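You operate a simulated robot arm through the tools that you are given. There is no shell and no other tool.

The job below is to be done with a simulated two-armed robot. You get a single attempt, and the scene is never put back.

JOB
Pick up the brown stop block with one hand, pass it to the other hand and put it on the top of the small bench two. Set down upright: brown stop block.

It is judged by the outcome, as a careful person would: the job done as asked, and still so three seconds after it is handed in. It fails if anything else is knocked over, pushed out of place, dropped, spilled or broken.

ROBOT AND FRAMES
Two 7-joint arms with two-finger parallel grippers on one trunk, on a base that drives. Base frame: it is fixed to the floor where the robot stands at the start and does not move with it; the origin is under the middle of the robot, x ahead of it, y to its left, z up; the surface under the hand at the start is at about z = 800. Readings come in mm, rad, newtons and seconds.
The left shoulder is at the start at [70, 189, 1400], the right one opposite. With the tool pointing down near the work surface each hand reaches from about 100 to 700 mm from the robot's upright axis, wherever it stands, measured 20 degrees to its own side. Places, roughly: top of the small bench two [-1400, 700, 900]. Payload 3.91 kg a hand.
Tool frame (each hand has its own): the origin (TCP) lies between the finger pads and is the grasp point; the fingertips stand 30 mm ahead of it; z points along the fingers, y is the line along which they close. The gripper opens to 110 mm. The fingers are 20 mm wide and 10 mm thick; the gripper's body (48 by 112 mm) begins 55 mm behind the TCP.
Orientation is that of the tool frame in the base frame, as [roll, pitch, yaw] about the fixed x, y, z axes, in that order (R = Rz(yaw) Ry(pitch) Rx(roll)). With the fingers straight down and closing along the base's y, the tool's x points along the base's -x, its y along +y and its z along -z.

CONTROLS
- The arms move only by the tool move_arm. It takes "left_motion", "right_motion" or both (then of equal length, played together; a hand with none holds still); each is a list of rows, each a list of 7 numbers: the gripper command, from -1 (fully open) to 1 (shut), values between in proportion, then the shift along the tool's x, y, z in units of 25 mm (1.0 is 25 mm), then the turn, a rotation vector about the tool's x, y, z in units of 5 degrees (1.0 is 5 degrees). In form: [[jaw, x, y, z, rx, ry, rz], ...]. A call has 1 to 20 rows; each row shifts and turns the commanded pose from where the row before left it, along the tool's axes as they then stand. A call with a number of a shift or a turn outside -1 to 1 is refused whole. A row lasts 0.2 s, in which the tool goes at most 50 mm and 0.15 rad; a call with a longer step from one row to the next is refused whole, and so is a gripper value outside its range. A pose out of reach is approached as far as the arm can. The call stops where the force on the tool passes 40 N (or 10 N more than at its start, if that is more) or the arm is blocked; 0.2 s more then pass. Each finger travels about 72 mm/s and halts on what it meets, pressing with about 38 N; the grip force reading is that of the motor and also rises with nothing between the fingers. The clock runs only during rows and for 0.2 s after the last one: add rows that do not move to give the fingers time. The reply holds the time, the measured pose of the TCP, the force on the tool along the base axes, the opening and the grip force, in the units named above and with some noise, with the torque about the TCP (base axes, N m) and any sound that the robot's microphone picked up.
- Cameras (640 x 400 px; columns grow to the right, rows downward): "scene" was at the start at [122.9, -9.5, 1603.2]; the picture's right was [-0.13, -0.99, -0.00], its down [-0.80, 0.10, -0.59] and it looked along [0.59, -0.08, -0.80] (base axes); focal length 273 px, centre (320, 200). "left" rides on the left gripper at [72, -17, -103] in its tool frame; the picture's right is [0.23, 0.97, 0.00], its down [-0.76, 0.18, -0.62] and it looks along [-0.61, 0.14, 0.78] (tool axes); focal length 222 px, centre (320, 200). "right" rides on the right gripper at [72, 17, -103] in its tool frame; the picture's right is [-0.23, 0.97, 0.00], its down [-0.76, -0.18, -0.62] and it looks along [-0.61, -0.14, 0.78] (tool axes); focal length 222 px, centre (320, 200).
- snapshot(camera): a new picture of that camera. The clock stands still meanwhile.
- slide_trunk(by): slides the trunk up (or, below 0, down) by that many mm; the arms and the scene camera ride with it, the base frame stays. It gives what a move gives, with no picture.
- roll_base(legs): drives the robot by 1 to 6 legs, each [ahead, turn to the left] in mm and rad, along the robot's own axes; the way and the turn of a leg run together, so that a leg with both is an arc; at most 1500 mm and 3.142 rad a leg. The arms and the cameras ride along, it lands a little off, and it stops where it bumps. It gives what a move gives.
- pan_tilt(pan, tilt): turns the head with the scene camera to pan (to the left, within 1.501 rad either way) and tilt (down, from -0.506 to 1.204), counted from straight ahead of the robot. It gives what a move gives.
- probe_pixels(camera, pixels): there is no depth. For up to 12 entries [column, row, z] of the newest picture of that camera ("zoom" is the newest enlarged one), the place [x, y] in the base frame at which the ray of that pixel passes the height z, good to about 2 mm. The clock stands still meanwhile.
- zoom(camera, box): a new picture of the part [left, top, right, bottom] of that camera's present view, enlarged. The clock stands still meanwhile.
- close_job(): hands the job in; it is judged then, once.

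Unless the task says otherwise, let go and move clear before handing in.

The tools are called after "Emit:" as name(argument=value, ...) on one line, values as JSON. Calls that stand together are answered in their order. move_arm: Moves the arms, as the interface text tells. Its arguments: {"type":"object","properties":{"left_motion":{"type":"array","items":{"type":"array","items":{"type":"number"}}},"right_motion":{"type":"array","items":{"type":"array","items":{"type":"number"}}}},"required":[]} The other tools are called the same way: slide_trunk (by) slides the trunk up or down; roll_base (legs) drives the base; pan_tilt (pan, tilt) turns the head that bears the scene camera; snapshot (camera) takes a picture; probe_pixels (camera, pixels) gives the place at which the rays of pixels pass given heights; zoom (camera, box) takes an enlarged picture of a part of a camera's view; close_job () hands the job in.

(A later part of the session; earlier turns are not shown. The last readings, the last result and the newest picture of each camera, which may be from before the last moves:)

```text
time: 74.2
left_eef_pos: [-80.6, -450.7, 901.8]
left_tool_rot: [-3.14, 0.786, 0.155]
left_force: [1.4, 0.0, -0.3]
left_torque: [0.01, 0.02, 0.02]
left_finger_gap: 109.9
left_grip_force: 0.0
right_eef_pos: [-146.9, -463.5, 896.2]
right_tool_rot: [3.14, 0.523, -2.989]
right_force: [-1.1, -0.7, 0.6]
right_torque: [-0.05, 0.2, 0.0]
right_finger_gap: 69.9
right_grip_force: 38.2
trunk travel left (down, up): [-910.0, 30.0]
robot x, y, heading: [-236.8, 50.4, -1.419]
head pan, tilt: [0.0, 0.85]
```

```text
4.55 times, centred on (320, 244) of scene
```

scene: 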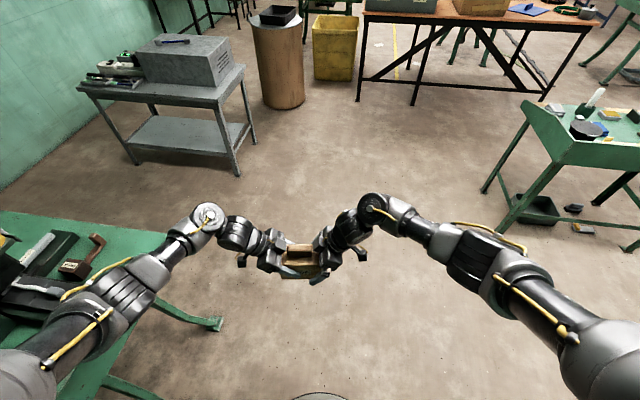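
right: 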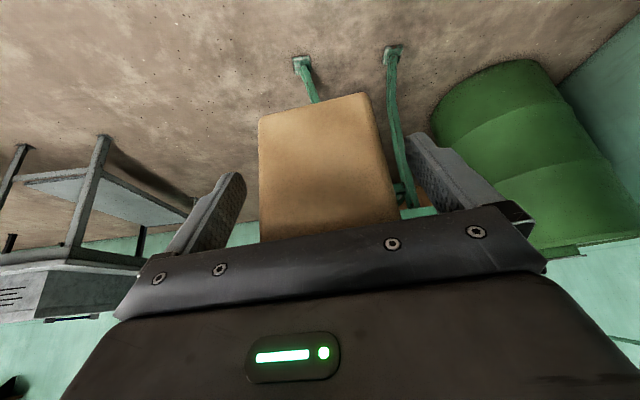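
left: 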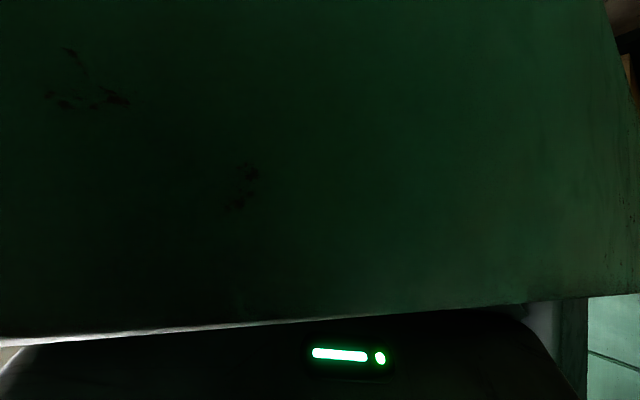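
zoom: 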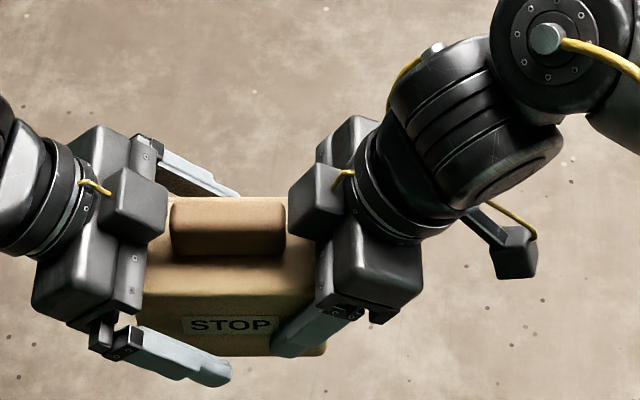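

The right hand alone holds the block (gap 69.9 mm, 38 N) and the left fingers are fully open and clear. I withdraw the left hand back along its fingers by 125 mm.

Emit:
move_arm(left_motion=[[-1, 0, 0, -0.4, 0, 0, 0], [-1, 0, 0, -0.8, 0, 0, 0], [-1, 0, 0, -0.95, 0, 0, 0], [-1, 0, 0, -0.95, 0, 0, 0], [-1, 0, 0, -0.95, 0, 0, 0], [-1, 0, 0, -0.95, 0, 0, 0], [-1, 0, 0, 0, 0, 0, 0]])

Emit:
snapshot(camera="scene")

Emit:
zoom(camera="scene", box=[240, 190, 400, 290])

```text
time: 75.8
left_eef_pos: [10.3, -436.7, 986.7]
left_tool_rot: [-3.139, 0.787, 0.154]
left_force: [-0.5, -0.6, 0.4]
left_torque: [0.0, -0.01, -0.04]
left_finger_gap: 109.9
left_grip_force: 0.0
right_eef_pos: [-146.3, -464.0, 896.4]
right_tool_rot: [3.139, 0.524, -2.991]
right_force: [1.2, -0.2, 0.3]
right_torque: [-0.05, 0.2, 0.0]
right_finger_gap: 69.7
right_grip_force: 38.3
trunk travel left (down, up): [-910.0, 30.0]
robot x, y, heading: [-236.5, 52.7, -1.422]
head pan, tilt: [0.0, 0.85]
```

```text
taken
```

scene: 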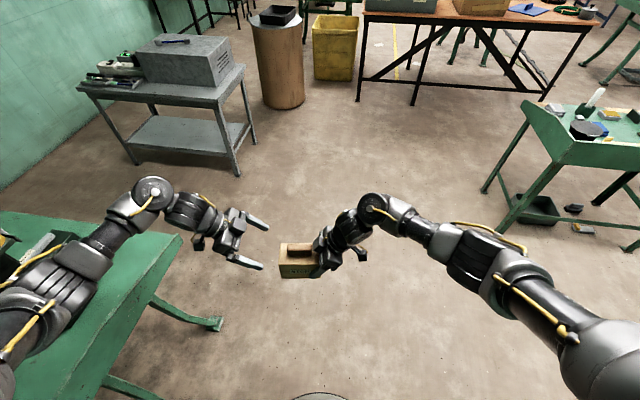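

```text
4.00 times, centred on (320, 240) of scene
```

zoom: 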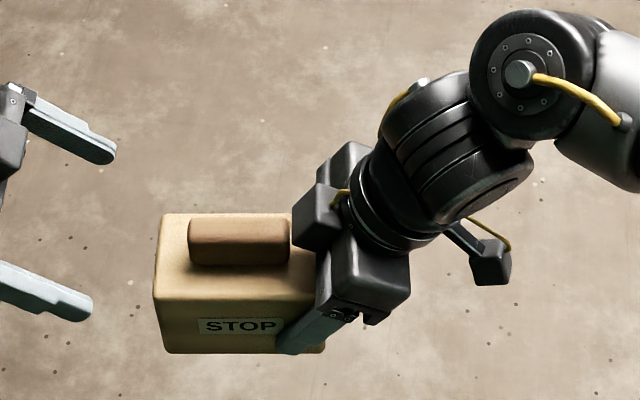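

The handover worked: the right hand holds the block upright at scene (297,260), left hand clear. I drive ahead 300 mm into the open aisle, then raise the block and tuck the left arm outward for travel.

Emit:
roll_base(legs=[[300, 0]])

Emit:
move_arm(right_motion=[[1, -0.43, 0, -0.75, 0, 0, 0], [1, -0.43, 0, -0.75, 0, 0, 0], [1, -0.43, 0, -0.75, 0, 0, 0], [1, -0.43, 0, -0.75, 0, 0, 0], [1, -0.43, 0, -0.75, 0, 0, 0], [1, 0, 0, 0, 0, 0, 0]])

```text
time: 77.9
left_eef_pos: [52.8, -737.5, 988.8]
left_tool_rot: [-3.141, 0.784, 0.147]
left_force: [-0.3, 0.6, 0.0]
left_torque: [0.0, -0.02, 0.01]
left_finger_gap: 110.1
left_grip_force: 0.0
right_eef_pos: [-101.8, -763.2, 897.1]
right_tool_rot: [3.14, 0.522, -2.994]
right_force: [-0.1, -0.2, -4.8]
right_torque: [0.0, 0.19, -0.01]
right_finger_gap: 69.8
right_grip_force: 38.2
trunk travel left (down, up): [-910.0, 30.0]
robot x, y, heading: [-189.8, -248.6, -1.422]
head pan, tilt: [0.0, 0.85]
```

```text
time: 79.3
left_eef_pos: [53.6, -737.5, 987.4]
left_tool_rot: [-3.14, 0.786, 0.15]
left_force: [-1.4, -0.7, -0.6]
left_torque: [0.0, 0.0, 0.0]
left_finger_gap: 110.0
left_grip_force: 0.1
right_eef_pos: [-101.4, -763.0, 1005.3]
right_tool_rot: [3.137, 0.523, -2.995]
right_force: [-0.6, 0.0, -3.9]
right_torque: [-0.04, 0.19, -0.02]
right_finger_gap: 70.1
right_grip_force: 38.5
trunk travel left (down, up): [-910.0, 30.0]
robot x, y, heading: [-190.2, -251.0, -1.425]
head pan, tilt: [0.0, 0.85]
```

Load on the right hand reads 4 N as expected and the block is steady at z=1005. I raise it a bit more and to the right, and swing the left arm outward for travel.

Emit:
move_arm(right_motion=[[1, 0.548, 0, -0.732, 0, 0, 0], [1, 0.548, 0, -0.732, 0, 0, 0], [1, 0.548, 0, -0.732, 0, 0, 0], [1, 0.548, 0, -0.732, 0, 0, 0], [1, 0.548, 0, -0.732, 0, 0, 0], [1, 0.548, 0, -0.732, 0, 0, 0], [1, 0, 0, 0, 0, 0, 0], [1, 0, 0, 0, 0, 0, 0], [1, 0, 0, 0, 0, 0, 0], [1, 0, 0, 0, 0, 0, 0], [1, 0, 0, 0, 0, 0, 0]], left_motion=[[-1, 0.633, -0.394, -0.633, 0, 0, 0], [-1, 0.633, -0.394, -0.633, 0, 0, 0], [-1, 0.633, -0.394, -0.633, 0, 0, 0], [-1, 0.633, -0.394, -0.633, 0, 0, 0], [-1, 0.633, -0.394, -0.633, 0, 0, 0], [-1, 0.633, -0.394, -0.633, 0, 0, 0], [-1, 0.633, -0.394, -0.633, 0, 0, 0], [-1, 0.633, -0.394, -0.633, 0, 0, 0], [-1, 0.633, -0.394, -0.633, 0, 0, 0], [-1, 0.633, -0.394, -0.633, 0, 0, 0], [-1, 0, 0, 0, 0, 0, 0]])

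Emit:
snapshot(camera="scene")

```text
time: 81.7
left_eef_pos: [259.0, -611.2, 986.8]
left_tool_rot: [-3.14, 0.786, 0.148]
left_force: [0.0, -0.3, -0.4]
left_torque: [0.02, -0.02, 0.03]
left_finger_gap: 109.9
left_grip_force: 0.1
right_eef_pos: [-228.5, -783.1, 1057.8]
right_tool_rot: [3.14, 0.523, -2.994]
right_force: [0.4, -0.6, -4.3]
right_torque: [-0.02, 0.2, 0.0]
right_finger_gap: 69.8
right_grip_force: 38.7
trunk travel left (down, up): [-910.0, 30.0]
robot x, y, heading: [-190.8, -249.6, -1.424]
head pan, tilt: [0.0, 0.85]
```

```text
taken
```

scene: 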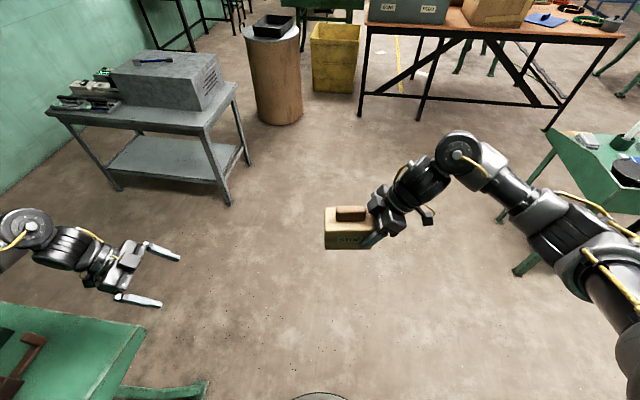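

Travel posture is good: block at scene (345,230), left hand clear. I turn right 1.72 rad to face along -x toward bench two's side of the room.

Emit:
roll_base(legs=[[0, -1.72]])

Emit:
pan_tilt(pan=-0.6, tilt=0.6)

Emit:
snapshot(camera="scene")

```text
time: 86.4
left_eef_pos: [-635.8, -616.9, 987.0]
left_tool_rot: [-3.141, 0.785, -1.621]
left_force: [1.4, -0.6, 0.3]
left_torque: [-0.01, 0.01, 0.0]
left_finger_gap: 110.2
left_grip_force: 0.1
right_eef_pos: [-706.6, -106.2, 1058.7]
right_tool_rot: [3.141, 0.524, 1.519]
right_force: [0.7, -0.4, -4.6]
right_torque: [0.2, -0.01, 0.0]
right_finger_gap: 69.9
right_grip_force: 37.9
trunk travel left (down, up): [-910.0, 30.0]
robot x, y, heading: [-191.8, -250.6, 3.088]
head pan, tilt: [0.0, 0.85]
```

```text
time: 87.4
left_eef_pos: [-635.9, -616.9, 986.9]
left_tool_rot: [-3.139, 0.787, -1.623]
left_force: [0.5, -0.9, -0.3]
left_torque: [0.0, -0.01, -0.01]
left_finger_gap: 109.9
left_grip_force: 0.0
right_eef_pos: [-706.7, -106.2, 1058.5]
right_tool_rot: [3.141, 0.524, 1.519]
right_force: [0.1, 1.6, -4.6]
right_torque: [0.21, 0.0, 0.0]
right_finger_gap: 69.9
right_grip_force: 38.0
trunk travel left (down, up): [-910.0, 30.0]
robot x, y, heading: [-190.4, -253.6, 3.082]
head pan, tilt: [-0.6, 0.6]
```

```text
taken
```

scene: 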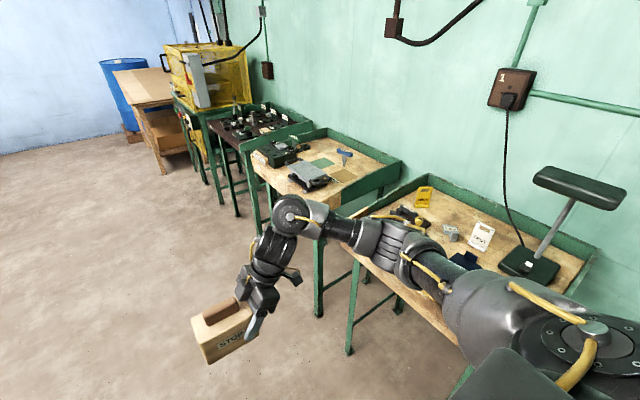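

I can see bench 1 (with the "1" socket) nearest and bench two behind it at (320,175). Before driving along the aisle I check the left side for the green bench there.

Emit:
pan_tilt(pan=0.6, tilt=0.7)

Emit:
snapshot(camera="scene")

Emit:
probe_pixels(camera="scene", pixels=[[320, 300, 0], [320, 200, 0], [200, 250, 0], [400, 250, 0], [450, 200, 0]])

```text
time: 88.8
left_eef_pos: [-634.7, -618.4, 986.9]
left_tool_rot: [-3.14, 0.785, -1.623]
left_force: [-0.3, -0.4, -1.0]
left_torque: [0.04, -0.02, -0.02]
left_finger_gap: 110.3
left_grip_force: 0.1
right_eef_pos: [-705.9, -106.2, 1058.5]
right_tool_rot: [3.138, 0.523, 1.518]
right_force: [-0.7, 0.0, -4.1]
right_torque: [0.22, -0.03, 0.01]
right_finger_gap: 69.8
right_grip_force: 38.2
trunk travel left (down, up): [-910.0, 30.0]
robot x, y, heading: [-189.7, -247.8, 3.089]
head pan, tilt: [0.6, 0.7]
```

```text
taken
```

scene: 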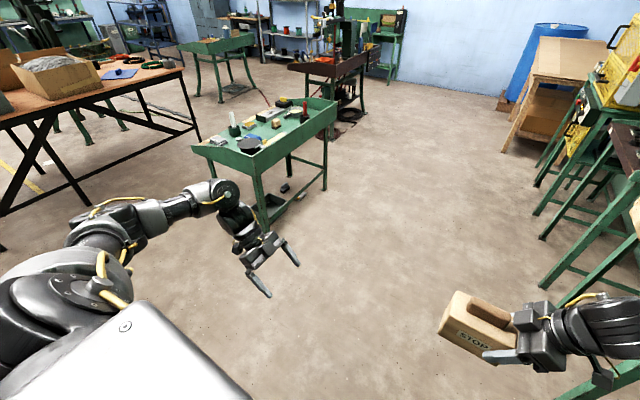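

```text
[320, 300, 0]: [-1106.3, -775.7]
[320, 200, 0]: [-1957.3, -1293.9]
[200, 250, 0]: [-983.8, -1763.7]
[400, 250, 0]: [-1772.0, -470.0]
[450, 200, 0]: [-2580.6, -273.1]
```

The green table's near legs stand at about (266,231) and (326,190) in this view. I probe them to know the aisle's width.

Emit:
probe_pixels(camera="scene", pixels=[[266, 231, 0], [326, 190, 0], [253, 172, 850], [337, 118, 850], [253, 172, 900], [337, 118, 900], [545, 290, 0], [540, 238, 0], [570, 300, 0]])

```text
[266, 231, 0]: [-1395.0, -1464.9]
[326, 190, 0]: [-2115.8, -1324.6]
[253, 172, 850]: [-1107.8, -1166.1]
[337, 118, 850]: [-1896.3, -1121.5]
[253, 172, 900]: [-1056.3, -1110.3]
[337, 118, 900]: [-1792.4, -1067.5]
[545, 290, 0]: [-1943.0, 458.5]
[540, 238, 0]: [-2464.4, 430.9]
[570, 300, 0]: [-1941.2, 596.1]
```

The aisle is wide enough (green table's edge at y≈-1070, benches' legs at y≈450). I correct the heading slightly and drive 1060 mm along the aisle.

Emit:
roll_base(legs=[[0, 0.06], [1060, 0]])

Emit:
pan_tilt(pan=-1.2, tilt=0.7)

Emit:
snapshot(camera="scene")

```text
time: 94.7
left_eef_pos: [-1663.4, -672.6, 987.1]
left_tool_rot: [-3.14, 0.785, -1.54]
left_force: [-0.6, 0.0, -1.0]
left_torque: [0.01, 0.02, 0.03]
left_finger_gap: 110.1
left_grip_force: 0.0
right_eef_pos: [-1776.0, -168.2, 1059.2]
right_tool_rot: [3.139, 0.524, 1.601]
right_force: [0.3, 0.0, -5.5]
right_torque: [0.19, -0.03, -0.03]
right_finger_gap: 69.9
right_grip_force: 38.1
trunk travel left (down, up): [-910.0, 30.0]
robot x, y, heading: [-1254.4, -270.6, -3.111]
head pan, tilt: [0.6, 0.7]
```

```text
time: 96.5
left_eef_pos: [-1663.9, -671.9, 987.6]
left_tool_rot: [-3.138, 0.787, -1.54]
left_force: [0.2, 0.8, -0.3]
left_torque: [-0.03, -0.01, 0.03]
left_finger_gap: 110.2
left_grip_force: 0.1
right_eef_pos: [-1777.0, -167.5, 1059.0]
right_tool_rot: [3.141, 0.524, 1.599]
right_force: [-0.5, 1.1, -5.1]
right_torque: [0.19, 0.02, -0.03]
right_finger_gap: 69.7
right_grip_force: 37.8
trunk travel left (down, up): [-910.0, 30.0]
robot x, y, heading: [-1249.5, -272.6, -3.113]
head pan, tilt: [-1.201, 0.7]
```

```text
taken
```

scene: 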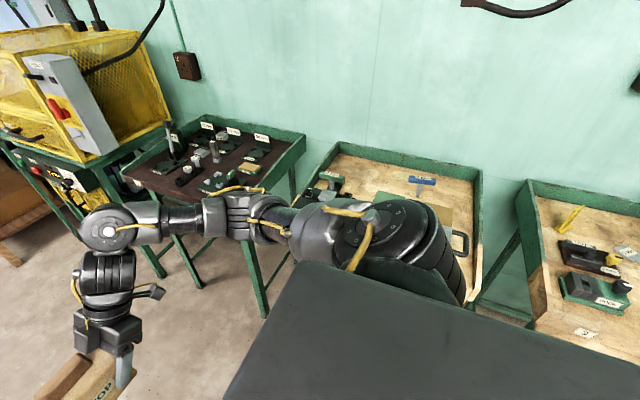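

Bench two is now directly to the right of the robot. I turn right to face it; the block (bottom at about z=1006) stays clear of everything.

Emit:
roll_base(legs=[[0, -1.6]])

Emit:
pan_tilt(pan=0.0, tilt=0.75)

Emit:
snapshot(camera="scene")

```text
time: 100.7
left_eef_pos: [-1650.0, 147.7, 987.7]
left_tool_rot: [-3.14, 0.786, -3.121]
left_force: [0.7, 0.1, 0.6]
left_torque: [0.0, -0.01, 0.02]
left_finger_gap: 109.9
left_grip_force: 0.2
right_eef_pos: [-1145.7, 256.3, 1059.2]
right_tool_rot: [3.139, 0.524, 0.018]
right_force: [-0.6, 0.0, -4.3]
right_torque: [0.0, -0.21, 0.0]
right_finger_gap: 69.9
right_grip_force: 37.8
trunk travel left (down, up): [-910.0, 30.0]
robot x, y, heading: [-1248.9, -267.5, 1.587]
head pan, tilt: [-1.201, 0.7]
```

```text
time: 102.1
left_eef_pos: [-1650.0, 148.6, 987.3]
left_tool_rot: [-3.141, 0.784, -3.122]
left_force: [-0.5, -0.1, 0.0]
left_torque: [0.01, 0.0, -0.06]
left_finger_gap: 109.9
left_grip_force: 0.0
right_eef_pos: [-1145.6, 254.8, 1058.7]
right_tool_rot: [-3.141, 0.524, 0.019]
right_force: [0.9, -0.1, -4.5]
right_torque: [-0.01, -0.2, 0.01]
right_finger_gap: 70.3
right_grip_force: 38.5
trunk travel left (down, up): [-910.0, 30.0]
robot x, y, heading: [-1249.6, -269.8, 1.59]
head pan, tilt: [0.0, 0.75]
```

```text
taken
```

scene: 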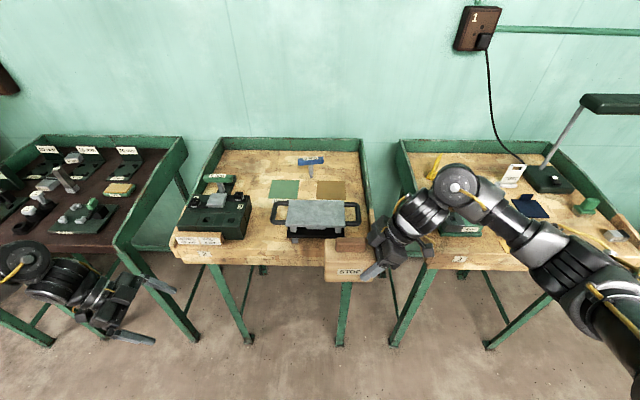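

Bench two is straight ahead, with the block currently in front of its right front corner (345,262). I enlarge the bench top to choose a free spot and read the labels.

Emit:
zoom(camera="scene", box=[160, 125, 400, 275])

Emit:
probe_pixels(camera="zoom", pixels=[[40, 355, 900], [435, 350, 900], [160, 60, 900], [540, 60, 900], [330, 310, 900], [450, 310, 900], [290, 190, 900], [505, 190, 900], [260, 310, 900], [300, 280, 900], [560, 260, 900], [330, 345, 900]])

```text
2.67 times, centred on (280, 200) of scene
```

zoom: 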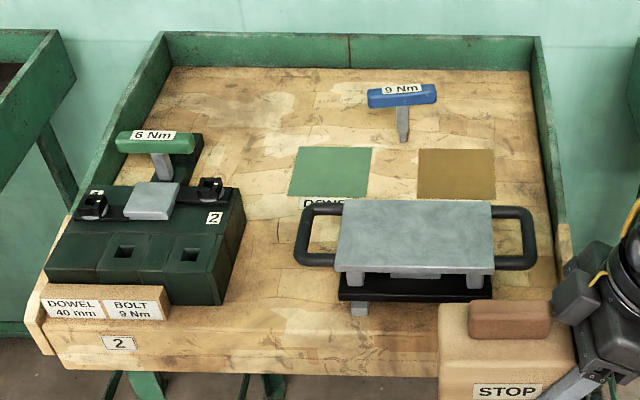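

```text
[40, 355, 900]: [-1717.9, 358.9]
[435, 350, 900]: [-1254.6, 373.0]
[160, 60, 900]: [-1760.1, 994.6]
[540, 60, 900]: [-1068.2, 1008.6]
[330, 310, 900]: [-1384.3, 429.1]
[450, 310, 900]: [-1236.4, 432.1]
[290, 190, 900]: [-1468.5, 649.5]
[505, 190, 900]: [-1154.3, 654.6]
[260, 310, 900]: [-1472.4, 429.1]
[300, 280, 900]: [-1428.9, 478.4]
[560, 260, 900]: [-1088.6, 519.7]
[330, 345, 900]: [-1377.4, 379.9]
```

The front edge carries the label "2", so this is bench two. Free wood seems to lie between the clamp fixture (left) and the tray/green pad; I enlarge that part to map it.

Emit:
zoom(camera="scene", box=[190, 140, 310, 260])

Emit:
probe_pixels(camera="zoom", pixels=[[243, 372, 900], [266, 290, 900], [205, 165, 900], [192, 205, 900], [338, 205, 900], [355, 130, 900], [325, 225, 900], [352, 290, 900], [352, 290, 950], [352, 235, 950], [420, 380, 900], [300, 300, 900]])

```text
3.33 times, centred on (250, 200) of scene
```

zoom: 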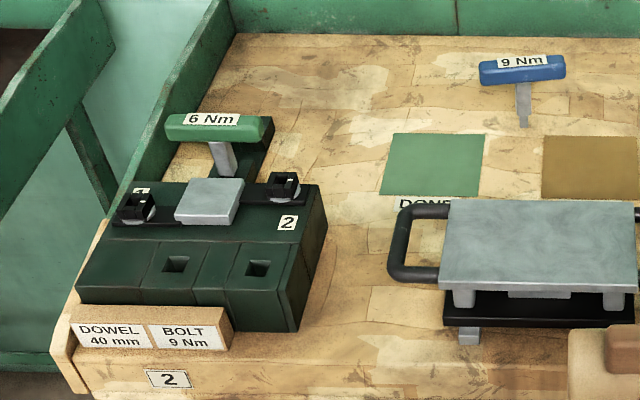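

```text
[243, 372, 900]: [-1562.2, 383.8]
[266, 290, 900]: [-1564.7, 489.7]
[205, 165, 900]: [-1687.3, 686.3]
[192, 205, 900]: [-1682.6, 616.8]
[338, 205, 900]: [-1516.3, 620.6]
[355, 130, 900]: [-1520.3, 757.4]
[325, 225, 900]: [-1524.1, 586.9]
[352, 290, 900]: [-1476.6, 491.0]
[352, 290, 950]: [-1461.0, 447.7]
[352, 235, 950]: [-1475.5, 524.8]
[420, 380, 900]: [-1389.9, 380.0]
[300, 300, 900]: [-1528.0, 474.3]
```

I probe the actual outlines in this enlarged picture: fixture's right bottom corners (298,332) and (328,245), tray's left handle (388,245), green pad's left edge (380,193)/(392,133), and the front edge.

Emit:
probe_pixels(camera="zoom", pixels=[[298, 332, 900], [328, 248, 900], [322, 190, 980], [272, 150, 900], [388, 262, 940], [388, 262, 960], [443, 325, 905], [468, 343, 900], [380, 193, 900], [392, 133, 900], [320, 350, 900], [300, 38, 900]])

Emit:
zoom(camera="scene", box=[230, 180, 300, 265])

```text
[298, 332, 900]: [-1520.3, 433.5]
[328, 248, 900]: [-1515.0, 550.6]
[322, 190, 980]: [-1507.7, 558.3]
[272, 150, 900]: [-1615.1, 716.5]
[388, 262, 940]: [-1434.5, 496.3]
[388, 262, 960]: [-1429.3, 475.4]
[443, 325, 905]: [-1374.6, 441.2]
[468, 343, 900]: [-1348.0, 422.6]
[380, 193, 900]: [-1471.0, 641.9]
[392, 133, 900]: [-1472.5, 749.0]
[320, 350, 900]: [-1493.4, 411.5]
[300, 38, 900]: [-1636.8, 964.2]
```

```text
4.71 times, centred on (265, 222) of scene
```

zoom: 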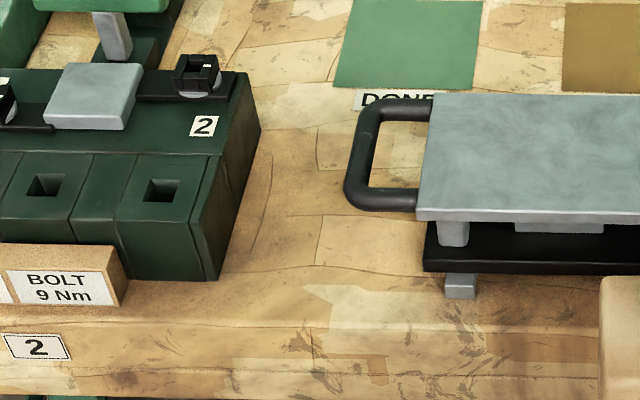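

Mapping shows a free patch of bare wood behind the fixture and left of the green pad: x from about -1610 to -1475, y from 570 to 950. Since I must drive closer, I first draw the left hand back toward the robot so that it stays off the benches.

Emit:
move_arm(left_motion=[[-1, 0, -0.8, 0, 0, 0, 0], [-1, 0, -0.8, 0, 0, 0, 0], [-1, 0, -0.8, 0, 0, 0, 0], [-1, 0, -0.8, 0, 0, 0, 0], [-1, 0, -0.8, 0, 0, 0, 0], [-1, 0, -0.8, 0, 0, 0, 0], [-1, 0, -0.8, 0, 0, 0, 0], [-1, 0, -0.8, 0, 0, 0, 0], [-1, 0, 0, 0, 0, 0, 0]])

```text
time: 104.1
left_eef_pos: [-1646.8, -11.2, 986.0]
left_tool_rot: [-3.14, 0.785, -3.12]
left_force: [0.2, 0.1, -0.4]
left_torque: [0.01, 0.01, -0.01]
left_finger_gap: 109.7
left_grip_force: 0.0
right_eef_pos: [-1145.7, 256.2, 1059.1]
right_tool_rot: [3.141, 0.522, 0.019]
right_force: [-0.1, 0.3, -4.0]
right_torque: [0.01, -0.2, 0.0]
right_finger_gap: 69.8
right_grip_force: 38.3
trunk travel left (down, up): [-910.0, 30.0]
robot x, y, heading: [-1249.5, -267.8, 1.59]
head pan, tilt: [0.0, 0.75]
```

The left hand came back freely to 257 mm ahead of the robot's axis. I retract it another 80 mm.

Emit:
move_arm(left_motion=[[-1, 0, -0.8, 0, 0, 0, 0], [-1, 0, -0.8, 0, 0, 0, 0], [-1, 0, -0.8, 0, 0, 0, 0], [-1, 0, -0.8, 0, 0, 0, 0], [-1, 0, 0, 0, 0, 0, 0]])

Emit:
pan_tilt(pan=0.2, tilt=0.75)

Emit:
snapshot(camera="scene")

```text
time: 105.3
left_eef_pos: [-1645.5, -92.1, 986.4]
left_tool_rot: [-3.14, 0.786, -3.121]
left_force: [1.1, -0.1, 0.1]
left_torque: [-0.03, -0.02, 0.01]
left_finger_gap: 109.9
left_grip_force: 0.2
right_eef_pos: [-1145.4, 255.3, 1058.1]
right_tool_rot: [3.141, 0.522, 0.019]
right_force: [-0.7, 0.1, -3.7]
right_torque: [0.02, -0.18, 0.01]
right_finger_gap: 69.9
right_grip_force: 38.4
trunk travel left (down, up): [-910.0, 30.0]
robot x, y, heading: [-1248.2, -267.3, 1.592]
head pan, tilt: [0.0, 0.75]
```

```text
time: 106.0
left_eef_pos: [-1646.3, -92.4, 986.5]
left_tool_rot: [-3.14, 0.786, -3.119]
left_force: [-0.1, 0.5, -0.2]
left_torque: [0.0, -0.01, 0.01]
left_finger_gap: 110.0
left_grip_force: 0.1
right_eef_pos: [-1145.3, 256.2, 1058.3]
right_tool_rot: [3.141, 0.524, 0.02]
right_force: [-1.2, -0.2, -4.4]
right_torque: [0.0, -0.18, -0.01]
right_finger_gap: 69.9
right_grip_force: 37.6
trunk travel left (down, up): [-910.0, 30.0]
robot x, y, heading: [-1247.8, -272.2, 1.593]
head pan, tilt: [0.201, 0.75]
```

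```text
taken
```

scene: 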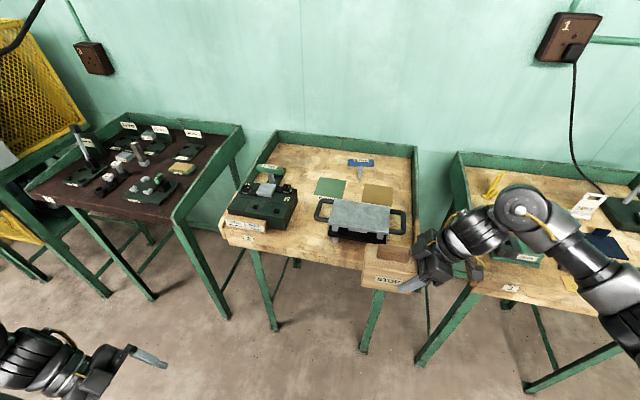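

The left hand is now tucked 176 mm ahead of the robot's axis, well away from the benches. I enlarge the T-tool and knobs behind the fixture to judge their heights and reach before choosing the final spot.

Emit:
zoom(camera="scene", box=[215, 150, 335, 250])

```text
4.00 times, centred on (275, 200) of scene
```

zoom: 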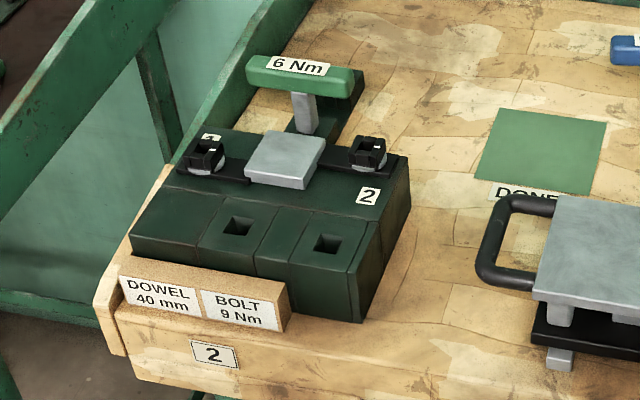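

I probe the T-handle's right end (354,85), the holder's right edge (363,72)/(350,110), and the knob (385,150) at plausible heights.

Emit:
probe_pixels(camera="zoom", pixels=[[354, 85, 1000], [354, 85, 1040], [306, 130, 940], [306, 130, 980], [364, 74, 900], [364, 74, 940], [345, 138, 900], [386, 152, 1000], [386, 168, 985], [412, 158, 980], [410, 200, 900], [474, 178, 900]])

```text
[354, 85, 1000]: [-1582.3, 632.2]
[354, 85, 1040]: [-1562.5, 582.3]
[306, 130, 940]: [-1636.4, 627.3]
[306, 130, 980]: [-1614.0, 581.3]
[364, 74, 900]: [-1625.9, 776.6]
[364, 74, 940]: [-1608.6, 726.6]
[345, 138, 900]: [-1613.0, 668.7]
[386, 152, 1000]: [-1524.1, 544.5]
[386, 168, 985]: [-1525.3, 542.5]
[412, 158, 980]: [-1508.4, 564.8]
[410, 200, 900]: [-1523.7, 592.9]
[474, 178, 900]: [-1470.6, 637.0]
```

The T-handle reaches to about x=-1582 at z≈1000, so the patch beside it is tight; the bare wood further back, around (-1500, 850), is roomier. To reach it comfortably I turn the right hand from pointing left to pointing left-ahead (45°) while lifting the block a little, here in the aisle.

Emit:
move_arm(right_motion=[[1, -0.116, -0.328, -0.201, 0.5, 0, 0.866], [1, -0.141, -0.327, -0.186, 0.5, 0, 0.866], [1, -0.165, -0.323, -0.172, 0.5, 0, 0.866], [1, -0.19, -0.317, -0.158, 0.5, 0, 0.866], [1, -0.213, -0.308, -0.145, 0.5, 0, 0.866], [1, 0, 0, 0, 0, 0, 0]])

```text
time: 107.4
left_eef_pos: [-1645.5, -91.8, 986.9]
left_tool_rot: [-3.14, 0.786, -3.121]
left_force: [-0.4, -1.7, 0.3]
left_torque: [0.0, -0.02, -0.01]
left_finger_gap: 110.1
left_grip_force: 0.0
right_eef_pos: [-1145.7, 297.0, 1086.4]
right_tool_rot: [3.141, 0.525, -0.417]
right_force: [0.8, -0.5, -3.3]
right_torque: [-0.04, -0.2, -0.01]
right_finger_gap: 69.5
right_grip_force: 38.4
trunk travel left (down, up): [-910.0, 30.0]
robot x, y, heading: [-1251.8, -267.8, 1.591]
head pan, tilt: [0.201, 0.75]
```

It followed exactly with the load unchanged. I do the remaining four rows.

Emit:
move_arm(right_motion=[[1, -0.236, -0.297, -0.131, 0.5, 0, 0.866], [1, -0.258, -0.284, -0.119, 0.5, 0, 0.866], [1, -0.279, -0.269, -0.107, 0.5, 0, 0.866], [1, -0.298, -0.251, -0.095, 0.5, 0, 0.866], [1, 0, 0, 0, 0, 0, 0]])

Emit:
pan_tilt(pan=0.0, tilt=1.15)

Emit:
snapshot(camera="scene")

```text
time: 108.6
left_eef_pos: [-1645.9, -93.1, 985.9]
left_tool_rot: [-3.141, 0.784, -3.12]
left_force: [0.3, 0.2, 0.3]
left_torque: [0.02, 0.03, 0.05]
left_finger_gap: 110.0
left_grip_force: 0.2
right_eef_pos: [-1146.6, 329.5, 1110.0]
right_tool_rot: [3.14, 0.523, -0.767]
right_force: [-0.2, -0.1, -3.5]
right_torque: [-0.13, -0.17, -0.02]
right_finger_gap: 70.0
right_grip_force: 38.1
trunk travel left (down, up): [-910.0, 30.0]
robot x, y, heading: [-1249.8, -269.2, 1.587]
head pan, tilt: [0.201, 0.75]
```

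```text
time: 109.5
left_eef_pos: [-1645.0, -91.1, 986.1]
left_tool_rot: [-3.14, 0.786, -3.12]
left_force: [0.7, -0.4, 0.4]
left_torque: [-0.02, -0.01, 0.0]
left_finger_gap: 109.9
left_grip_force: 0.1
right_eef_pos: [-1146.7, 330.0, 1109.2]
right_tool_rot: [3.14, 0.52, -0.766]
right_force: [-1.1, -0.4, -4.3]
right_torque: [-0.17, -0.13, 0.0]
right_finger_gap: 70.2
right_grip_force: 38.2
trunk travel left (down, up): [-910.0, 30.0]
robot x, y, heading: [-1250.2, -267.9, 1.585]
head pan, tilt: [0.0, 1.15]
```

```text
taken
```

scene: 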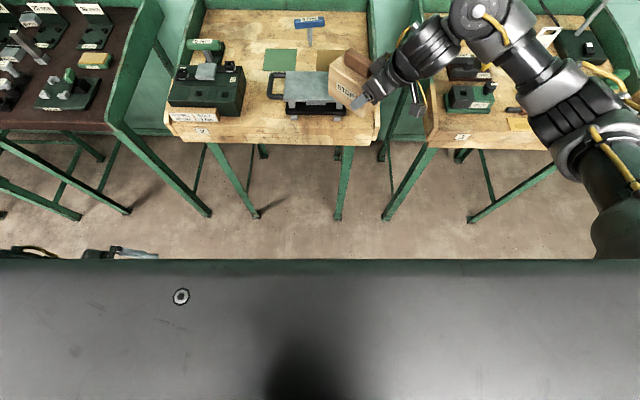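

The right hand holds the block at 45° over the bench's front corner, height about 1058 at its bottom. I probe the bench's leg feet at (255,215) and (338,218) to know how near the base may come.

Emit:
probe_pixels(camera="scene", pixels=[[256, 216, 0], [338, 219, 0], [208, 213, 0], [385, 216, 0], [200, 140, 870], [310, 44, 900], [295, 23, 990], [324, 18, 990]])

```text
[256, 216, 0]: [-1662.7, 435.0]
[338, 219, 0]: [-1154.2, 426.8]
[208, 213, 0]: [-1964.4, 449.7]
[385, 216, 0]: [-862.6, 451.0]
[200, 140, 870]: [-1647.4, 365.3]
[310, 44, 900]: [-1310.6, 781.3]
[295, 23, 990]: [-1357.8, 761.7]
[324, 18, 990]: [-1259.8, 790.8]
```

Bench legs stand at y≈430 and the top's front edge at about 390, so the base can come to y0≈100 safely. I shift the robot sideways 290 mm toward -x by turning, driving and turning back in the aisle.

Emit:
roll_base(legs=[[0, 1.555], [290, 0], [0, -1.571]])

Emit:
pan_tilt(pan=0.0, tilt=0.8)

Emit:
snapshot(camera="scene")

```text
time: 119.2
left_eef_pos: [-1933.4, -86.7, 986.3]
left_tool_rot: [-3.14, 0.785, 3.138]
left_force: [-0.3, 0.0, 0.3]
left_torque: [-0.01, 0.01, 0.01]
left_finger_gap: 110.1
left_grip_force: 0.1
right_eef_pos: [-1423.9, 323.1, 1110.6]
right_tool_rot: [3.14, 0.52, -0.788]
right_force: [0.4, 0.1, -4.3]
right_torque: [-0.1, -0.09, 0.0]
right_finger_gap: 69.9
right_grip_force: 38.4
trunk travel left (down, up): [-910.0, 30.0]
robot x, y, heading: [-1540.4, -271.8, 1.568]
head pan, tilt: [0.0, 1.15]
```

```text
time: 120.0
left_eef_pos: [-1932.5, -87.0, 986.0]
left_tool_rot: [-3.14, 0.784, 3.138]
left_force: [0.9, 0.7, -0.8]
left_torque: [0.02, 0.01, 0.0]
left_finger_gap: 109.8
left_grip_force: 0.0
right_eef_pos: [-1423.1, 323.3, 1109.7]
right_tool_rot: [3.142, 0.521, -0.79]
right_force: [0.0, 0.1, -5.3]
right_torque: [-0.16, -0.16, 0.02]
right_finger_gap: 69.6
right_grip_force: 38.2
trunk travel left (down, up): [-910.0, 30.0]
robot x, y, heading: [-1540.0, -271.1, 1.563]
head pan, tilt: [0.0, 0.799]
```

```text
taken
```

scene: 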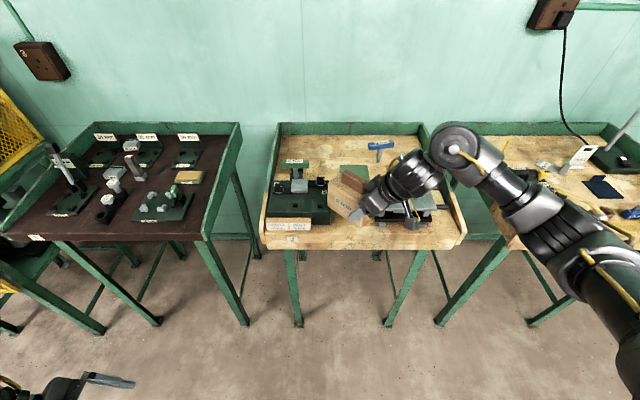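

The robot now faces bench two squarely from x=-1540; the block's bottom is at about z=1058, above all objects. I drive ahead 250 mm and check.

Emit:
roll_base(legs=[[250, 0]])

Emit:
snapshot(camera="scene")

Emit:
snapshot(camera="right")

```text
time: 121.9
left_eef_pos: [-1930.8, 165.5, 986.1]
left_tool_rot: [-3.139, 0.784, 3.134]
left_force: [0.8, 0.7, -0.5]
left_torque: [0.0, 0.0, -0.01]
left_finger_gap: 110.2
left_grip_force: 0.1
right_eef_pos: [-1419.4, 574.6, 1111.2]
right_tool_rot: [3.14, 0.525, -0.792]
right_force: [-0.7, 0.1, -4.0]
right_torque: [-0.14, -0.12, 0.03]
right_finger_gap: 69.8
right_grip_force: 37.7
trunk travel left (down, up): [-910.0, 30.0]
robot x, y, heading: [-1542.9, -22.5, 1.565]
head pan, tilt: [0.0, 0.799]
```

```text
taken
```

scene: 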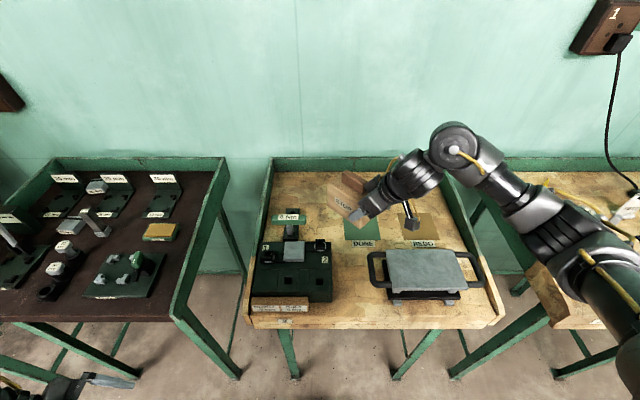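

```text
taken
```

right: 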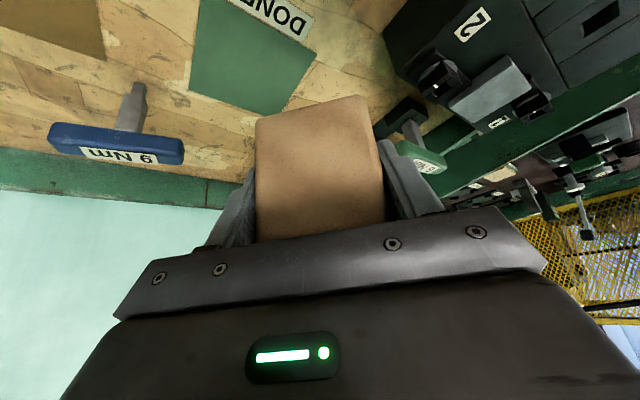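

All clear: the block is above the green pad area, well over the objects. I drive the last 120 mm.

Emit:
roll_base(legs=[[120, 0]])

Emit:
snapshot(camera="scene")

Emit:
snapshot(camera="right")

```text
time: 123.1
left_eef_pos: [-1930.4, 286.4, 986.5]
left_tool_rot: [-3.139, 0.786, 3.139]
left_force: [-0.6, 0.3, 0.7]
left_torque: [0.04, 0.01, -0.01]
left_finger_gap: 110.3
left_grip_force: 0.1
right_eef_pos: [-1421.7, 696.5, 1110.4]
right_tool_rot: [3.141, 0.523, -0.788]
right_force: [-0.4, -0.8, -4.5]
right_torque: [-0.14, -0.13, -0.01]
right_finger_gap: 70.1
right_grip_force: 38.3
trunk travel left (down, up): [-910.0, 30.0]
robot x, y, heading: [-1539.9, 103.8, 1.564]
head pan, tilt: [0.0, 0.799]
```

```text
taken
```

scene: 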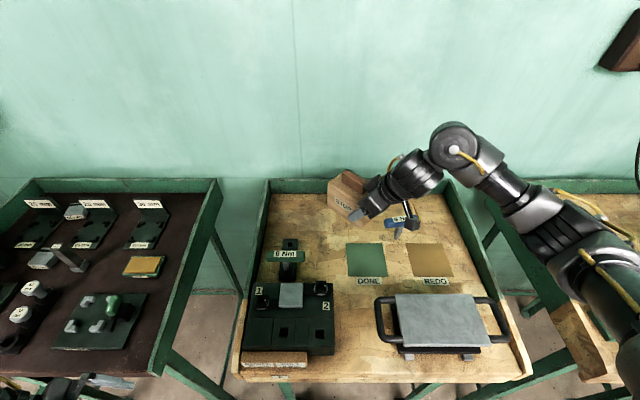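

```text
taken
```

right: 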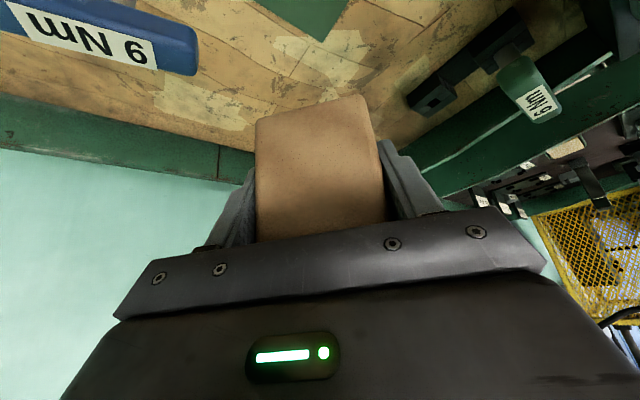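

From here the whole bench top is visible, with the bare patch behind the green pad and right of the green T-tool. I enlarge and probe the target area again.

Emit:
zoom(camera="scene", box=[250, 165, 450, 290])

Emit:
probe_pixels(camera="scene", pixels=[[346, 243, 900], [384, 242, 900], [349, 277, 900], [299, 240, 900], [282, 262, 900], [303, 255, 1000], [280, 195, 900], [315, 195, 900], [330, 215, 900], [320, 230, 900], [440, 197, 900], [396, 238, 900]])

```text
3.20 times, centred on (350, 228) of scene
```

zoom: 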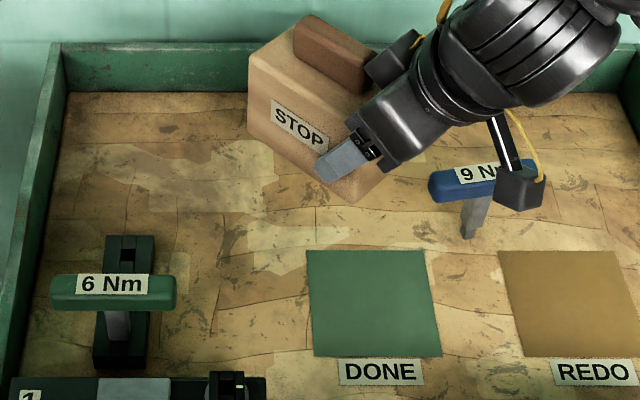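

```text
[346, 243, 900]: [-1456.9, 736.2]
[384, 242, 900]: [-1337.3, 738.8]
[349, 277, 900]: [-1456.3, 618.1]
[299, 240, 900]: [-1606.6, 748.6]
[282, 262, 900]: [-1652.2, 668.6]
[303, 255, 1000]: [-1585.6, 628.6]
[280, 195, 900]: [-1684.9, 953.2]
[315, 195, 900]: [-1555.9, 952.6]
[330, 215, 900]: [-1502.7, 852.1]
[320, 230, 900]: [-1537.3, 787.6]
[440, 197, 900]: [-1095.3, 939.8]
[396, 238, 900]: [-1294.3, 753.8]
```

The bare area spans about x -1690…-1400, y 760…950, so I choose the block's centre at (-1530, 850). I move the block above it at the present height.

Emit:
move_arm(right_motion=[[1, -0.739, -0.179, 0.426, 0, 0, 0], [1, -0.739, -0.179, 0.426, 0, 0, 0], [1, -0.739, -0.179, 0.426, 0, 0, 0], [1, -0.739, -0.179, 0.426, 0, 0, 0], [1, -0.739, -0.179, 0.426, 0, 0, 0], [1, -0.739, -0.179, 0.426, 0, 0, 0], [1, -0.739, -0.179, 0.426, 0, 0, 0], [1, 0, 0, 0, 0, 0, 0]])

Emit:
zoom(camera="scene", box=[230, 130, 450, 290])

```text
time: 124.9
left_eef_pos: [-1930.6, 287.2, 986.4]
left_tool_rot: [-3.14, 0.786, 3.14]
left_force: [0.4, -0.5, 0.1]
left_torque: [0.03, -0.02, 0.0]
left_finger_gap: 110.1
left_grip_force: 0.0
right_eef_pos: [-1504.5, 825.2, 1110.6]
right_tool_rot: [3.138, 0.522, -0.788]
right_force: [0.3, -0.7, -4.6]
right_torque: [-0.13, -0.13, 0.01]
right_finger_gap: 69.8
right_grip_force: 38.5
trunk travel left (down, up): [-910.0, 30.0]
robot x, y, heading: [-1542.5, 98.3, 1.566]
head pan, tilt: [0.0, 0.799]
```

```text
2.50 times, centred on (340, 210) of scene
```

zoom: 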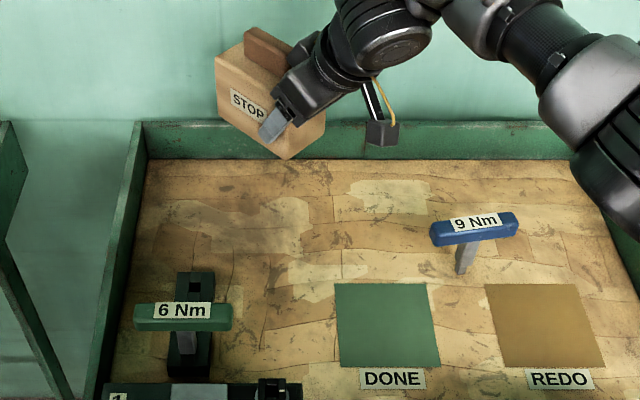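

The block hovers above the bare area with the hand at (-1504, 825, 1111). I lower it 120 mm straight down and check its height above the wood.

Emit:
move_arm(right_motion=[[1, 0.48, 0, 0.831, 0, 0, 0], [1, 0.48, 0, 0.831, 0, 0, 0], [1, 0.48, 0, 0.831, 0, 0, 0], [1, 0.48, 0, 0.831, 0, 0, 0], [1, 0.48, 0, 0.831, 0, 0, 0], [1, 0, 0, 0, 0, 0, 0]])

Emit:
zoom(camera="scene", box=[260, 150, 420, 270])

Emit:
snapshot(camera="right")

```text
time: 126.3
left_eef_pos: [-1929.9, 288.7, 985.8]
left_tool_rot: [-3.138, 0.785, 3.14]
left_force: [0.1, -0.7, -0.2]
left_torque: [0.04, 0.02, 0.01]
left_finger_gap: 110.3
left_grip_force: 0.0
right_eef_pos: [-1505.3, 825.5, 988.0]
right_tool_rot: [3.14, 0.522, -0.789]
right_force: [-1.5, -0.3, -4.5]
right_torque: [-0.15, -0.11, -0.02]
right_finger_gap: 69.7
right_grip_force: 38.0
trunk travel left (down, up): [-910.0, 30.0]
robot x, y, heading: [-1542.0, 104.7, 1.567]
head pan, tilt: [0.0, 0.799]
```

```text
3.33 times, centred on (340, 210) of scene
```

zoom: 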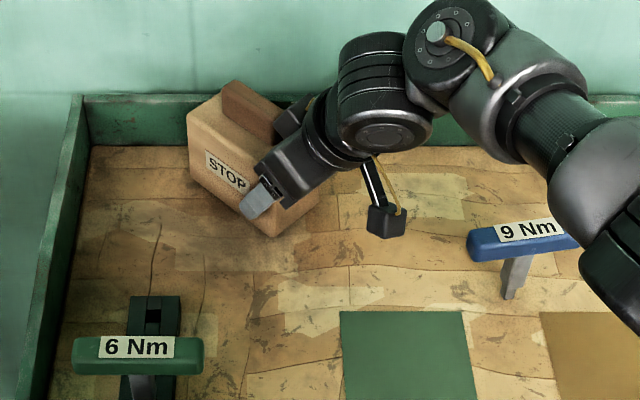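

```text
taken
```

right: 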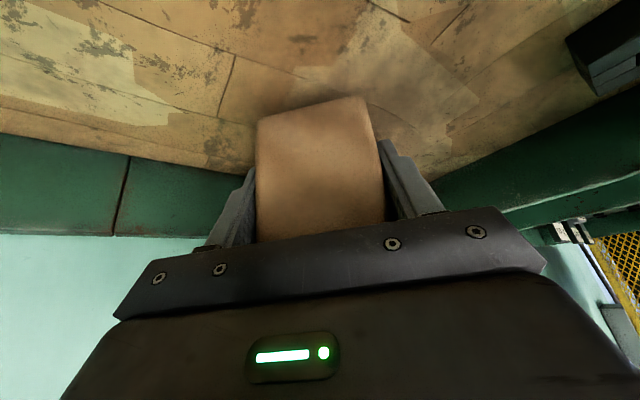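

Everything is clear; the block's bottom should be some 35 mm above the wood. I lower another 26 mm gently.

Emit:
move_arm(right_motion=[[1, 0.26, 0, 0.45, 0, 0, 0], [1, 0.26, 0, 0.45, 0, 0, 0], [1, 0, 0, 0, 0, 0, 0]])

Emit:
zoom(camera="scene", box=[270, 160, 370, 240])

```text
time: 127.1
left_eef_pos: [-1930.7, 286.1, 987.3]
left_tool_rot: [3.14, 0.785, 3.137]
left_force: [0.4, 0.7, 0.0]
left_torque: [0.02, -0.02, -0.01]
left_finger_gap: 109.9
left_grip_force: 0.1
right_eef_pos: [-1506.4, 821.9, 967.2]
right_tool_rot: [-3.139, 0.529, -0.787]
right_force: [1.9, 4.3, 29.0]
right_torque: [-0.19, 0.09, -0.34]
right_finger_gap: 69.7
right_grip_force: 37.7
trunk travel left (down, up): [-910.0, 30.0]
robot x, y, heading: [-1543.7, 101.8, 1.566]
head pan, tilt: [0.0, 0.799]
```

```text
5.00 times, centred on (320, 200) of scene
```

zoom: 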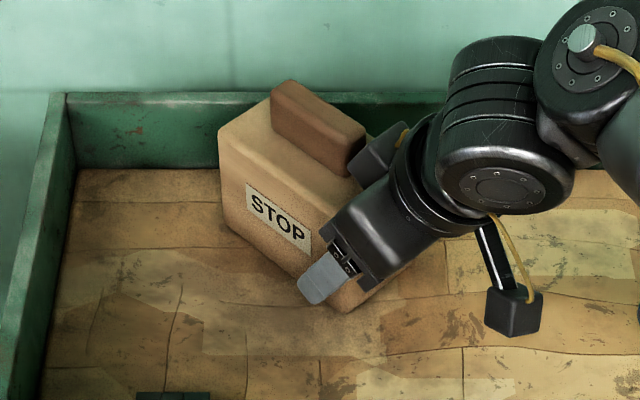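

Contact came at TCP z≈967: the force turned to +29 N, so the block is already resting on the wood. I probe its bottom corners (345,312) and (222,230) to verify it sits flat before easing the pressure.

Emit:
probe_pixels(camera="zoom", pixels=[[345, 313, 900], [345, 313, 912], [222, 230, 900], [222, 230, 912], [219, 140, 978], [219, 140, 990], [412, 262, 900], [412, 262, 912]])

Emit:
zoom(camera="scene", box=[300, 175, 360, 230])

```text
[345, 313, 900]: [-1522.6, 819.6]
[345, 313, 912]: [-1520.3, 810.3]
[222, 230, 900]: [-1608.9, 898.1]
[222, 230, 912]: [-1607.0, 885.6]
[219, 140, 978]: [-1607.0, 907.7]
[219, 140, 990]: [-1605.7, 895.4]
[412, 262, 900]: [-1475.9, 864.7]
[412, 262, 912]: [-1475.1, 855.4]
```

```text
7.27 times, centred on (330, 202) of scene
```

zoom: 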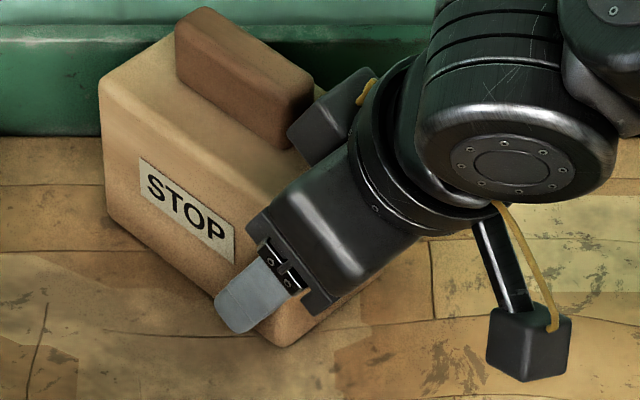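

The corner positions match the hand only if the wood lies near z≈930, i.e. the block has already seated and slid a little up in the grip; it stands flat with the hand pressing 29 N. I ease the hand up 1.5 mm to take that pressure off before releasing.

Emit:
move_arm(right_motion=[[1, -0.03, 0, -0.052, 0, 0, 0], [1, 0, 0, 0, 0, 0, 0]])

Emit:
zoom(camera="scene", box=[270, 160, 370, 240])

```text
time: 127.7
left_eef_pos: [-1930.9, 286.4, 986.4]
left_tool_rot: [-3.141, 0.786, 3.137]
left_force: [-0.1, 0.4, -0.5]
left_torque: [0.0, -0.03, 0.01]
left_finger_gap: 110.0
left_grip_force: 0.0
right_eef_pos: [-1506.1, 821.5, 966.3]
right_tool_rot: [-3.139, 0.524, -0.788]
right_force: [0.9, 1.2, 19.6]
right_torque: [1.02, 0.29, -0.39]
right_finger_gap: 69.6
right_grip_force: 37.9
trunk travel left (down, up): [-910.0, 30.0]
robot x, y, heading: [-1540.8, 99.2, 1.563]
head pan, tilt: [0.0, 0.799]
```

```text
5.00 times, centred on (320, 200) of scene
```

zoom: 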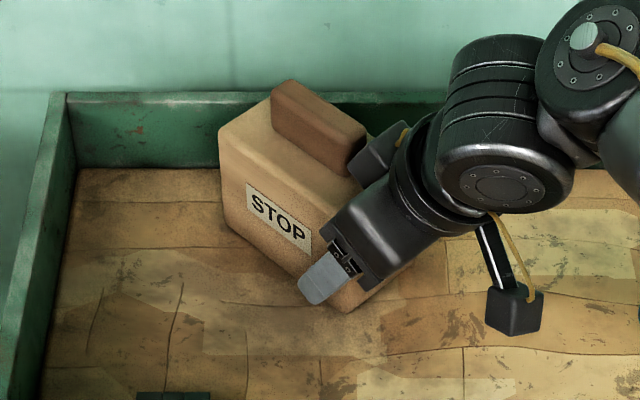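

Triangulating the green pad's corners from the two robot positions also gives a bench height near 932, so the block stands flat on the wood with the hand still pressing about 20 N. I ease up another 1 mm and then open the gripper gradually.

Emit:
move_arm(right_motion=[[1, -0.02, 0, -0.035, 0, 0, 0], [1, 0, 0, 0, 0, 0, 0]])

```text
time: 128.3
left_eef_pos: [-1931.2, 286.9, 986.1]
left_tool_rot: [3.141, 0.786, 3.137]
left_force: [0.0, -0.8, -0.4]
left_torque: [0.0, 0.0, -0.01]
left_finger_gap: 110.2
left_grip_force: 0.0
right_eef_pos: [-1503.9, 822.6, 966.9]
right_tool_rot: [3.14, 0.522, -0.787]
right_force: [0.3, -5.6, 11.7]
right_torque: [0.76, 0.12, -0.02]
right_finger_gap: 70.1
right_grip_force: 37.5
trunk travel left (down, up): [-910.0, 30.0]
robot x, y, heading: [-1543.4, 99.7, 1.57]
head pan, tilt: [0.0, 0.799]
```

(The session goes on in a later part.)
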